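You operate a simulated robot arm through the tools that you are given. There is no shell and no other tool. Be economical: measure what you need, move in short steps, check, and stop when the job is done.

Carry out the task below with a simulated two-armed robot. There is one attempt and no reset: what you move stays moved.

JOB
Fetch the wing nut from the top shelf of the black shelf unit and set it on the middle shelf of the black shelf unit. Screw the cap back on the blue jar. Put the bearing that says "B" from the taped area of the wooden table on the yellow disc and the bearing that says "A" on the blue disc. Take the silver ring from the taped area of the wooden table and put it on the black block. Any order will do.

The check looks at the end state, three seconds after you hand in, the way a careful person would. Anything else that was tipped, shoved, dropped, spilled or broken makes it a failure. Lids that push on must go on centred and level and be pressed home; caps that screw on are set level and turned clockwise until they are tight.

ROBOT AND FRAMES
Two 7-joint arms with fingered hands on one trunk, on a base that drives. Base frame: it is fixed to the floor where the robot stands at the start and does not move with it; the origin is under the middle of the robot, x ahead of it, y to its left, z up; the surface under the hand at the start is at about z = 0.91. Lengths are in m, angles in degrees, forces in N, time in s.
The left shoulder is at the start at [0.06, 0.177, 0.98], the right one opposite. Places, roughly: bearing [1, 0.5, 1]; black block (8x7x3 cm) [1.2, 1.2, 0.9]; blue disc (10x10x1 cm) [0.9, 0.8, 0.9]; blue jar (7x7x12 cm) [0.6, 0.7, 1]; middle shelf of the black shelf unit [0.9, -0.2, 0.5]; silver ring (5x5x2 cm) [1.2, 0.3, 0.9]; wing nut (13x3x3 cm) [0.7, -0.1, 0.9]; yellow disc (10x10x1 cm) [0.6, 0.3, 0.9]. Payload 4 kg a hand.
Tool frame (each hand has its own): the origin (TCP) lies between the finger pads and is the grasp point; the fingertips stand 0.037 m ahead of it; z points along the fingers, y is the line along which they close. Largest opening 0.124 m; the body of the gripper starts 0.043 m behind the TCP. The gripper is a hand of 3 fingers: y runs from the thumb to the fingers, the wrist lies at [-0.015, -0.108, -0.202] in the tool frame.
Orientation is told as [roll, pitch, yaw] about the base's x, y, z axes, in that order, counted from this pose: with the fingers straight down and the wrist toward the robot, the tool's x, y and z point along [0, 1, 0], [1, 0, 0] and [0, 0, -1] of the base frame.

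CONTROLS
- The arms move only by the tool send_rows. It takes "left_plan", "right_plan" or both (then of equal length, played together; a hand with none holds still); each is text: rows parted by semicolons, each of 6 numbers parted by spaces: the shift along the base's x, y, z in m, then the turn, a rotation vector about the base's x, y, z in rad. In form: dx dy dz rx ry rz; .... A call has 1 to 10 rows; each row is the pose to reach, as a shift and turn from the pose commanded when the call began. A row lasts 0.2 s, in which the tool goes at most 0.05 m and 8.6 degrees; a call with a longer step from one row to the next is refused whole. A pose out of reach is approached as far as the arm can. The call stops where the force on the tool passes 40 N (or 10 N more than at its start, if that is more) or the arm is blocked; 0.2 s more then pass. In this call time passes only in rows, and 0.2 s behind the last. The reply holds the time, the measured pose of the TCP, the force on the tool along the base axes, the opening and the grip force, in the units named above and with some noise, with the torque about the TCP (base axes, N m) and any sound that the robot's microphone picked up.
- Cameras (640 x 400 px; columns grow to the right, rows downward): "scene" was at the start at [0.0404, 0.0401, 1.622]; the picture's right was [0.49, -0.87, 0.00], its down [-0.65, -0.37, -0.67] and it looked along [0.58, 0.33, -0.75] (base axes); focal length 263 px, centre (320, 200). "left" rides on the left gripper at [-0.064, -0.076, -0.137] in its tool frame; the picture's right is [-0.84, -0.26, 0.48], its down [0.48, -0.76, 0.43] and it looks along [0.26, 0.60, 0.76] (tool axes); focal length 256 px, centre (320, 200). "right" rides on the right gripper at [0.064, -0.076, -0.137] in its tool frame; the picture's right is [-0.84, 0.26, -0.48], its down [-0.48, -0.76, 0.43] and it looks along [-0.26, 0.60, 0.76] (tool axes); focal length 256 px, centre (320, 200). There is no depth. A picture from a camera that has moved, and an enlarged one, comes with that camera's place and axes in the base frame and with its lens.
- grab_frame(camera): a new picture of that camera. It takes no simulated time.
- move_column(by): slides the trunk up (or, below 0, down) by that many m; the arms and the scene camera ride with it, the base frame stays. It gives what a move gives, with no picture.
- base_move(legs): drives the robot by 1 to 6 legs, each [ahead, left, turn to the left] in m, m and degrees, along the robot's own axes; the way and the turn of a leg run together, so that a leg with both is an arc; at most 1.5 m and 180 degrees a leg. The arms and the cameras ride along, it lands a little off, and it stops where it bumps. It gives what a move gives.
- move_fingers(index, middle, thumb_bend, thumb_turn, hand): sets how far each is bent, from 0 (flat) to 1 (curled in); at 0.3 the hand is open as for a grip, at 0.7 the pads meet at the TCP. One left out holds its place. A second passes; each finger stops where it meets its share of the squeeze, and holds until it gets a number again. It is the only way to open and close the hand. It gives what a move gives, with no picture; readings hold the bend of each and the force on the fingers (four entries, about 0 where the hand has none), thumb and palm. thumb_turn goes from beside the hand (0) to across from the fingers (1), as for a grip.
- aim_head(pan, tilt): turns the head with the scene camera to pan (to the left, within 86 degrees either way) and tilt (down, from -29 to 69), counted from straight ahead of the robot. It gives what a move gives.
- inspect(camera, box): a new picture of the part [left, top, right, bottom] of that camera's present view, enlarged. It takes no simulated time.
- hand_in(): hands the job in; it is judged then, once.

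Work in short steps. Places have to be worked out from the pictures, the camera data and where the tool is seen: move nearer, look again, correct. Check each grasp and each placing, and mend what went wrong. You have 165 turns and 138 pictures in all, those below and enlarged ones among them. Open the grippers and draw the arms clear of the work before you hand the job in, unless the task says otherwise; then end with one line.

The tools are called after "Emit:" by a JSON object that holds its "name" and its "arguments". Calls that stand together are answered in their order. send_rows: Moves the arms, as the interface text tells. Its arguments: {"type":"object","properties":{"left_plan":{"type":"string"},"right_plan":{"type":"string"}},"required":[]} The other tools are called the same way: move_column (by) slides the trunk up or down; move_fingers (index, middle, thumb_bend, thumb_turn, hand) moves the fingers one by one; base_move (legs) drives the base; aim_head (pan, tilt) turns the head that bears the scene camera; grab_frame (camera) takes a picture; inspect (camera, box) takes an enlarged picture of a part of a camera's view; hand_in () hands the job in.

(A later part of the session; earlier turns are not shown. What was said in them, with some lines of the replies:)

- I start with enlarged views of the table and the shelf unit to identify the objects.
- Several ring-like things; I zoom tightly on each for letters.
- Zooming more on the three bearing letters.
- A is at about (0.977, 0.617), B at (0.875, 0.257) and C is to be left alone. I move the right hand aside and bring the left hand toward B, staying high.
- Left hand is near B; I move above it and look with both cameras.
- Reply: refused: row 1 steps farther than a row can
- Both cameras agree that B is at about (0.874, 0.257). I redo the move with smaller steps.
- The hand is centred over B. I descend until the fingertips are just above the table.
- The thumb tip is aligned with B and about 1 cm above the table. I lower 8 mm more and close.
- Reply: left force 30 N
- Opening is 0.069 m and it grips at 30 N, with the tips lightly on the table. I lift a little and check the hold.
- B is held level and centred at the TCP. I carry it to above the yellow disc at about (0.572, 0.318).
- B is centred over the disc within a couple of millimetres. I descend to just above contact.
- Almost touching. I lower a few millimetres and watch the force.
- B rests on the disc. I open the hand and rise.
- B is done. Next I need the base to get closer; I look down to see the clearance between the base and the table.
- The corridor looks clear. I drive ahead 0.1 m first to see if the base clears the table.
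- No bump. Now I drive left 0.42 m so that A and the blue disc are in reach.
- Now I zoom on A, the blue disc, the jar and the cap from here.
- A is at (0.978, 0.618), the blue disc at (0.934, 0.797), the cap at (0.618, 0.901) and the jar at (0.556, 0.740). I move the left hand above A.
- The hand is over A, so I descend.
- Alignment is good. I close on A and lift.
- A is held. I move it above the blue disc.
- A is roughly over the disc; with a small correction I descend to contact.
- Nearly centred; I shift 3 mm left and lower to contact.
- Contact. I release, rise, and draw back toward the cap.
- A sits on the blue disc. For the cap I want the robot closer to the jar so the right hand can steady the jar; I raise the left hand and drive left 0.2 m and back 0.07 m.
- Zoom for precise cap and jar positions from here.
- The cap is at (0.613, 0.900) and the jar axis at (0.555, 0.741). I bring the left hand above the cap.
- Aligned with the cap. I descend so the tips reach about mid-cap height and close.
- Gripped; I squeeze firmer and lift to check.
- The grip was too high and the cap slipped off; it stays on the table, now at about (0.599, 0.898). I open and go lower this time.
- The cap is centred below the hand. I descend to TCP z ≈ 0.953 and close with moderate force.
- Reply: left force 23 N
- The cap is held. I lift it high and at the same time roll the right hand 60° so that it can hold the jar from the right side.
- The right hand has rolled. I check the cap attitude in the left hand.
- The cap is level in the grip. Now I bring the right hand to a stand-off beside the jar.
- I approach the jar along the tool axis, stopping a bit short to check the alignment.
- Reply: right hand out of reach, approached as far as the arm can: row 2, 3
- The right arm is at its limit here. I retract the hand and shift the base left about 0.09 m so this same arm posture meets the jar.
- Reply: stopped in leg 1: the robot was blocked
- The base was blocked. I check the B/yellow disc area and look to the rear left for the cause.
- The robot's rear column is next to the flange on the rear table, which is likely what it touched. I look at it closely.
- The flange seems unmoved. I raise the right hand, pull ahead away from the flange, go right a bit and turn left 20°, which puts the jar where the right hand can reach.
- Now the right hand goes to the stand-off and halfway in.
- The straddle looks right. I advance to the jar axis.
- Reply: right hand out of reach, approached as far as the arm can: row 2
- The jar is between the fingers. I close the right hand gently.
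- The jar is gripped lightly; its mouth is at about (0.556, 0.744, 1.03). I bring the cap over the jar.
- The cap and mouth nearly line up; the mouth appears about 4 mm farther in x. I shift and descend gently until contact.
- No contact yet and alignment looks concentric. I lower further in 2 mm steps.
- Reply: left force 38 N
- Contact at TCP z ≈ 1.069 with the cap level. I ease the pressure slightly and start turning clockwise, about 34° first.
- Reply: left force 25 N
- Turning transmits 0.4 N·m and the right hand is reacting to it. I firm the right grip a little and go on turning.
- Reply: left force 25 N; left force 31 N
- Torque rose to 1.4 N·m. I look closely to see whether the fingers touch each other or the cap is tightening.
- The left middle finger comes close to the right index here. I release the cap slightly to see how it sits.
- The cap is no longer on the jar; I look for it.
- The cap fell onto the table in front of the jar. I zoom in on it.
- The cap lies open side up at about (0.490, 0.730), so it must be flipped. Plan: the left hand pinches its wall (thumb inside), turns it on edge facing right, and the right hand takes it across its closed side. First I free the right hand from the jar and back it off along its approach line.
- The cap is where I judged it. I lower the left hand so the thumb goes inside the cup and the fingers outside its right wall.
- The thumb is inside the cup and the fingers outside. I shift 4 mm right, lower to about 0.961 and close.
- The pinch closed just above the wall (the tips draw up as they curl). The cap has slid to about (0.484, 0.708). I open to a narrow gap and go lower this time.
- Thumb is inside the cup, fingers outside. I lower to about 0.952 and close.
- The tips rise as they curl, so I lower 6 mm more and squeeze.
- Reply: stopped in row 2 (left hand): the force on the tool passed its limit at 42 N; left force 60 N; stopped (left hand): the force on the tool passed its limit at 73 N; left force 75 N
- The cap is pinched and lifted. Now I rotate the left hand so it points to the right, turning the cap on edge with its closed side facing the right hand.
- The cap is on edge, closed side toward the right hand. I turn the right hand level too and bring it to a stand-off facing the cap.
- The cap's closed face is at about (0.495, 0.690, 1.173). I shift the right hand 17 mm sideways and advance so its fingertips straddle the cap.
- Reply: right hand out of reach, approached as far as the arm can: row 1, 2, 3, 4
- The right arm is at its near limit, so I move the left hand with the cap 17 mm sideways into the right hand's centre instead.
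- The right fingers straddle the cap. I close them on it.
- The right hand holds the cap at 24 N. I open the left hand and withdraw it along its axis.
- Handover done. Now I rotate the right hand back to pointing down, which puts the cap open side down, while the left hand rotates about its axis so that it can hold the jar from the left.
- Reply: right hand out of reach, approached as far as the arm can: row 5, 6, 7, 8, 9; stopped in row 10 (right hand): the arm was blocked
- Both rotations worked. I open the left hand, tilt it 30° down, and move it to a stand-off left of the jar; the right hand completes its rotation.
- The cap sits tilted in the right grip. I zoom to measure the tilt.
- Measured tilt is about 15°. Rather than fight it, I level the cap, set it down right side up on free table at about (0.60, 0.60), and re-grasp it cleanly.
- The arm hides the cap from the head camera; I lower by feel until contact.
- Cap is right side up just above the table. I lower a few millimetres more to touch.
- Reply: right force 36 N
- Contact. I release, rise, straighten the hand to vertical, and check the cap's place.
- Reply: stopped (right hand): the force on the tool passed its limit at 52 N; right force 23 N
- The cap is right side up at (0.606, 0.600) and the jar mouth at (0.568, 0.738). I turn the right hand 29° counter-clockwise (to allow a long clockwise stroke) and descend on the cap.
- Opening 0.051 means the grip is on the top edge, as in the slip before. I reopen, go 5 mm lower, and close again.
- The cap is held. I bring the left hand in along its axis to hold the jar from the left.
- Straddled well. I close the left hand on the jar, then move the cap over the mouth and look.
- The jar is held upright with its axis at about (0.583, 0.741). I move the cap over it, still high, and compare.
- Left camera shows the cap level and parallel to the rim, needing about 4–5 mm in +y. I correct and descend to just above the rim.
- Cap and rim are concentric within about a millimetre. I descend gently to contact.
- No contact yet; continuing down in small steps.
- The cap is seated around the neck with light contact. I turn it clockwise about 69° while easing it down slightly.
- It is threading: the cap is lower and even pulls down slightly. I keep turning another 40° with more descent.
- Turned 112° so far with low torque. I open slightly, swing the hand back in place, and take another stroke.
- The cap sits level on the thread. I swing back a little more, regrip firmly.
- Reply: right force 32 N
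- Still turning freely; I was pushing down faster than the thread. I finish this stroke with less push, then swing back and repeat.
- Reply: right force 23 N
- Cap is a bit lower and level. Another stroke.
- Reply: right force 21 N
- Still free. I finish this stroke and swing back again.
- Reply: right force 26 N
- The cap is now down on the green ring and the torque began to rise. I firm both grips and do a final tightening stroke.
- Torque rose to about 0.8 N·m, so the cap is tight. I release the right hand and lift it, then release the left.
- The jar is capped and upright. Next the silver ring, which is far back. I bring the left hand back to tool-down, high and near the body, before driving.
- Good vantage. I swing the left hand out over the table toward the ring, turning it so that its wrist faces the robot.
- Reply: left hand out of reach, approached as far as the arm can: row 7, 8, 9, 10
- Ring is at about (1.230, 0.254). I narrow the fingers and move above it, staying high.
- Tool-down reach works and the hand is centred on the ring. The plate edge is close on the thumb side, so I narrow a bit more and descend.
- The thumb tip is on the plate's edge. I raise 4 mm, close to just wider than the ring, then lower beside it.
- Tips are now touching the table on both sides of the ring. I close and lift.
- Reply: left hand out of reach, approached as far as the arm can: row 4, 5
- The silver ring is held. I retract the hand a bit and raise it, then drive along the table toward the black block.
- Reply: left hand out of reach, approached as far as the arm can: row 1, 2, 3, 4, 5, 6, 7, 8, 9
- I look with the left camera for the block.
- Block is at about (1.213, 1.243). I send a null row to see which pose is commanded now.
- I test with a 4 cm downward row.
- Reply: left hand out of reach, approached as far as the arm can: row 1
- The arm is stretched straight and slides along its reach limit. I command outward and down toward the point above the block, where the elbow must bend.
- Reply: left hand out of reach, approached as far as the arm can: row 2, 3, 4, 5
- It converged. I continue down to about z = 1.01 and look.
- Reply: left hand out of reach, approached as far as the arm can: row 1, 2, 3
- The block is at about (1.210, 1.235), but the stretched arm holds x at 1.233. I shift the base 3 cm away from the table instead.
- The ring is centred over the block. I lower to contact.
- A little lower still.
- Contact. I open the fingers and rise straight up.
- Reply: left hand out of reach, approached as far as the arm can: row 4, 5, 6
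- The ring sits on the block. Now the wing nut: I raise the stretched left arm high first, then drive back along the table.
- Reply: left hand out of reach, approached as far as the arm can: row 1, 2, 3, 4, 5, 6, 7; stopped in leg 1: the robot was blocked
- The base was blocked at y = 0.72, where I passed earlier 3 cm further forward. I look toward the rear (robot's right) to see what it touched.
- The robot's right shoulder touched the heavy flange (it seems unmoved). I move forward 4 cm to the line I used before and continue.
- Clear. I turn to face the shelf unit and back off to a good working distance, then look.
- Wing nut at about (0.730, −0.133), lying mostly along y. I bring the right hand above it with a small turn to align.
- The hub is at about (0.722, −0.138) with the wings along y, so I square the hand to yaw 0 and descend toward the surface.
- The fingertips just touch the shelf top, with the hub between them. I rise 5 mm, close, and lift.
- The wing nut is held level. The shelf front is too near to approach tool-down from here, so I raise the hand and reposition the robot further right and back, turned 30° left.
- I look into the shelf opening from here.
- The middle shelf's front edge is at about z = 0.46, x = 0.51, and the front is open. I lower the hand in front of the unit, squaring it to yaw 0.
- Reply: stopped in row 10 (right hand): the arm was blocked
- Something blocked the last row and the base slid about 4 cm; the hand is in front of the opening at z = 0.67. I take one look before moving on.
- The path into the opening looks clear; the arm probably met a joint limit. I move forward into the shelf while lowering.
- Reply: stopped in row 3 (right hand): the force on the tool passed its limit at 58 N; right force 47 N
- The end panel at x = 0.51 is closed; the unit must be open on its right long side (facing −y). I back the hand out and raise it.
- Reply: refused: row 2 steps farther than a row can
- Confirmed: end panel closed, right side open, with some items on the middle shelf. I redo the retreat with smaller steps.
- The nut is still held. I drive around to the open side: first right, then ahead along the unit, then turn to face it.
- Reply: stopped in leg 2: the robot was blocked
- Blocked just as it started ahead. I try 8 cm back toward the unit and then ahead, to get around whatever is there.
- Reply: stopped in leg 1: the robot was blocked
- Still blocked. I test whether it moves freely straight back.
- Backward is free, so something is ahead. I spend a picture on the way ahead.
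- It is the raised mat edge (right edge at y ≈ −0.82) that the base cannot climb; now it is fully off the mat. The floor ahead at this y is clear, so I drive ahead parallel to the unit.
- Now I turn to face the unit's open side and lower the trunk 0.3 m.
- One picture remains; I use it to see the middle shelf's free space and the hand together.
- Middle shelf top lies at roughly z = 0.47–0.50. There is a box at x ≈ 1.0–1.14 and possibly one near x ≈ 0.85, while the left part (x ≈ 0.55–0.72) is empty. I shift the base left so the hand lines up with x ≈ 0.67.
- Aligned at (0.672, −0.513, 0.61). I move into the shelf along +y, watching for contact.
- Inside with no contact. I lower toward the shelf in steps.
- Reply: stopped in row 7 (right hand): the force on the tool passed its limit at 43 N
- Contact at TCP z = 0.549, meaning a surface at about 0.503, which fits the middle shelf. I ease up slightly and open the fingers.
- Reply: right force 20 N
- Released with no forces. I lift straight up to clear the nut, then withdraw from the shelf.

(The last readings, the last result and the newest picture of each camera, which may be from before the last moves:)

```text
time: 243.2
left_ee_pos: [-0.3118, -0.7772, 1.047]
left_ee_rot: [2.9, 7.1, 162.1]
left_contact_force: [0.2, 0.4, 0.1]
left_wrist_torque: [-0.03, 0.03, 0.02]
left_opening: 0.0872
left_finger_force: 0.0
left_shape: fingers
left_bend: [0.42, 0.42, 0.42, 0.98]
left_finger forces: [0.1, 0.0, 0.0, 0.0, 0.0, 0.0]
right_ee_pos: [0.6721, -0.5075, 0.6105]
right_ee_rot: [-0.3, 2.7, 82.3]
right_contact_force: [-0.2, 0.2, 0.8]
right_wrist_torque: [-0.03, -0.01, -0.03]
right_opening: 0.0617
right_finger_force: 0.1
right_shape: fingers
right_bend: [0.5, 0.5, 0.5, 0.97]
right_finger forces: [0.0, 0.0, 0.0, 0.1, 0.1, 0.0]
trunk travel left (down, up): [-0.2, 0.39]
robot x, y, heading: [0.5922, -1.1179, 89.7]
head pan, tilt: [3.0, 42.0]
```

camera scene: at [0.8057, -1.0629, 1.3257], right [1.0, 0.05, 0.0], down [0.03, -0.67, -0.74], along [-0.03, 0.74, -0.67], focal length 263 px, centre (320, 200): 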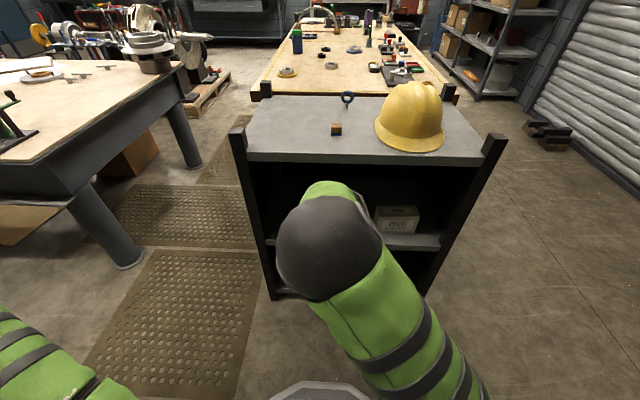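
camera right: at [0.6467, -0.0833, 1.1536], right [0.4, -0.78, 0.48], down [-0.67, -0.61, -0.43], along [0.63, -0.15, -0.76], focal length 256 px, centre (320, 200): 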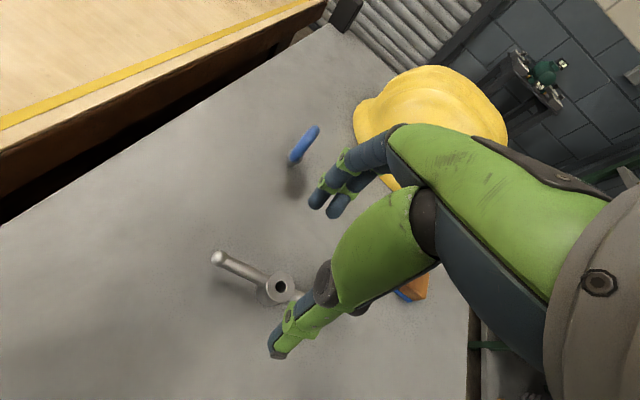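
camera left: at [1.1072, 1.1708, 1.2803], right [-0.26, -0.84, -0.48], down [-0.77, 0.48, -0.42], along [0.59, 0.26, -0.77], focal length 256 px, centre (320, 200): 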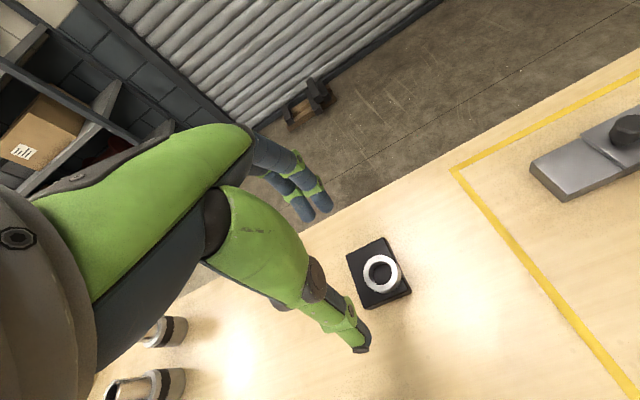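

Withdrawn without contact. I open both hands fully; both arms are clear of the work.

Emit:
{"name": "move_fingers", "arguments": {"hand": "right", "index": 0.3, "middle": 0.3, "thumb_bend": 0.3}}

Emit:
{"name": "move_fingers", "arguments": {"hand": "left", "index": 0.3, "middle": 0.3, "thumb_bend": 0.3}}

```text
time: 244.2
left_ee_pos: [-0.3122, -0.7763, 1.047]
left_ee_rot: [2.9, 7.1, 162.0]
left_contact_force: [0.0, -0.2, -0.1]
left_wrist_torque: [0.02, 0.0, 0.0]
left_opening: 0.0872
left_finger_force: 0.1
left_shape: fingers
left_bend: [0.42, 0.42, 0.42, 0.98]
left_finger forces: [0.0, 0.0, 0.0, 0.0, 0.0, 0.0]
right_ee_pos: [0.6725, -0.5065, 0.6112]
right_ee_rot: [-0.3, 2.6, 82.2]
right_contact_force: [0.5, 0.2, -0.6]
right_wrist_torque: [-0.01, 0.0, -0.05]
right_opening: 0.1232
right_finger_force: 0.1
right_shape: fingers
right_bend: [0.3, 0.3, 0.3, 0.97]
right_finger forces: [0.0, 0.0, 0.0, 0.0, 0.0, 0.1]
trunk travel left (down, up): [-0.2, 0.39]
robot x, y, heading: [0.5915, -1.115, 89.5]
head pan, tilt: [3.0, 42.0]
```

```text
time: 245.2
left_ee_pos: [-0.3108, -0.7776, 1.0467]
left_ee_rot: [2.9, 7.2, 162.1]
left_contact_force: [1.0, 1.1, 0.0]
left_wrist_torque: [-0.02, -0.02, 0.02]
left_opening: 0.1233
left_finger_force: 0.1
left_shape: fingers
left_bend: [0.3, 0.3, 0.3, 0.98]
left_finger forces: [0.0, 0.0, 0.0, 0.1, 0.1, 0.0]
right_ee_pos: [0.672, -0.5072, 0.6108]
right_ee_rot: [-0.3, 2.6, 82.2]
right_contact_force: [0.0, -0.5, 0.0]
right_wrist_torque: [0.01, 0.0, -0.01]
right_opening: 0.1233
right_finger_force: 0.0
right_shape: fingers
right_bend: [0.3, 0.3, 0.3, 0.97]
right_finger forces: [0.1, 0.0, 0.0, 0.1, 0.1, 0.1]
trunk travel left (down, up): [-0.2, 0.39]
robot x, y, heading: [0.5916, -1.1154, 89.8]
head pan, tilt: [3.0, 42.0]
```

All the parts are placed and both hands are open and clear, so I hand in.

Emit:
{"name": "hand_in", "arguments": {}}

```text
The job is handed in.
```

I handed the job in: B is on the yellow disc, A on the blue disc, the silver ring on the black block, the cap screwed tight on the jar, and the wing nut on the middle shelf. I had no pictures left to see the nut there (judged by contact height and a clean release), and along the way the cap fell once and was refitted, the base bumped the flange on the rear table at least once, and the hand pushed the shelf unit's end panel at 58 N.
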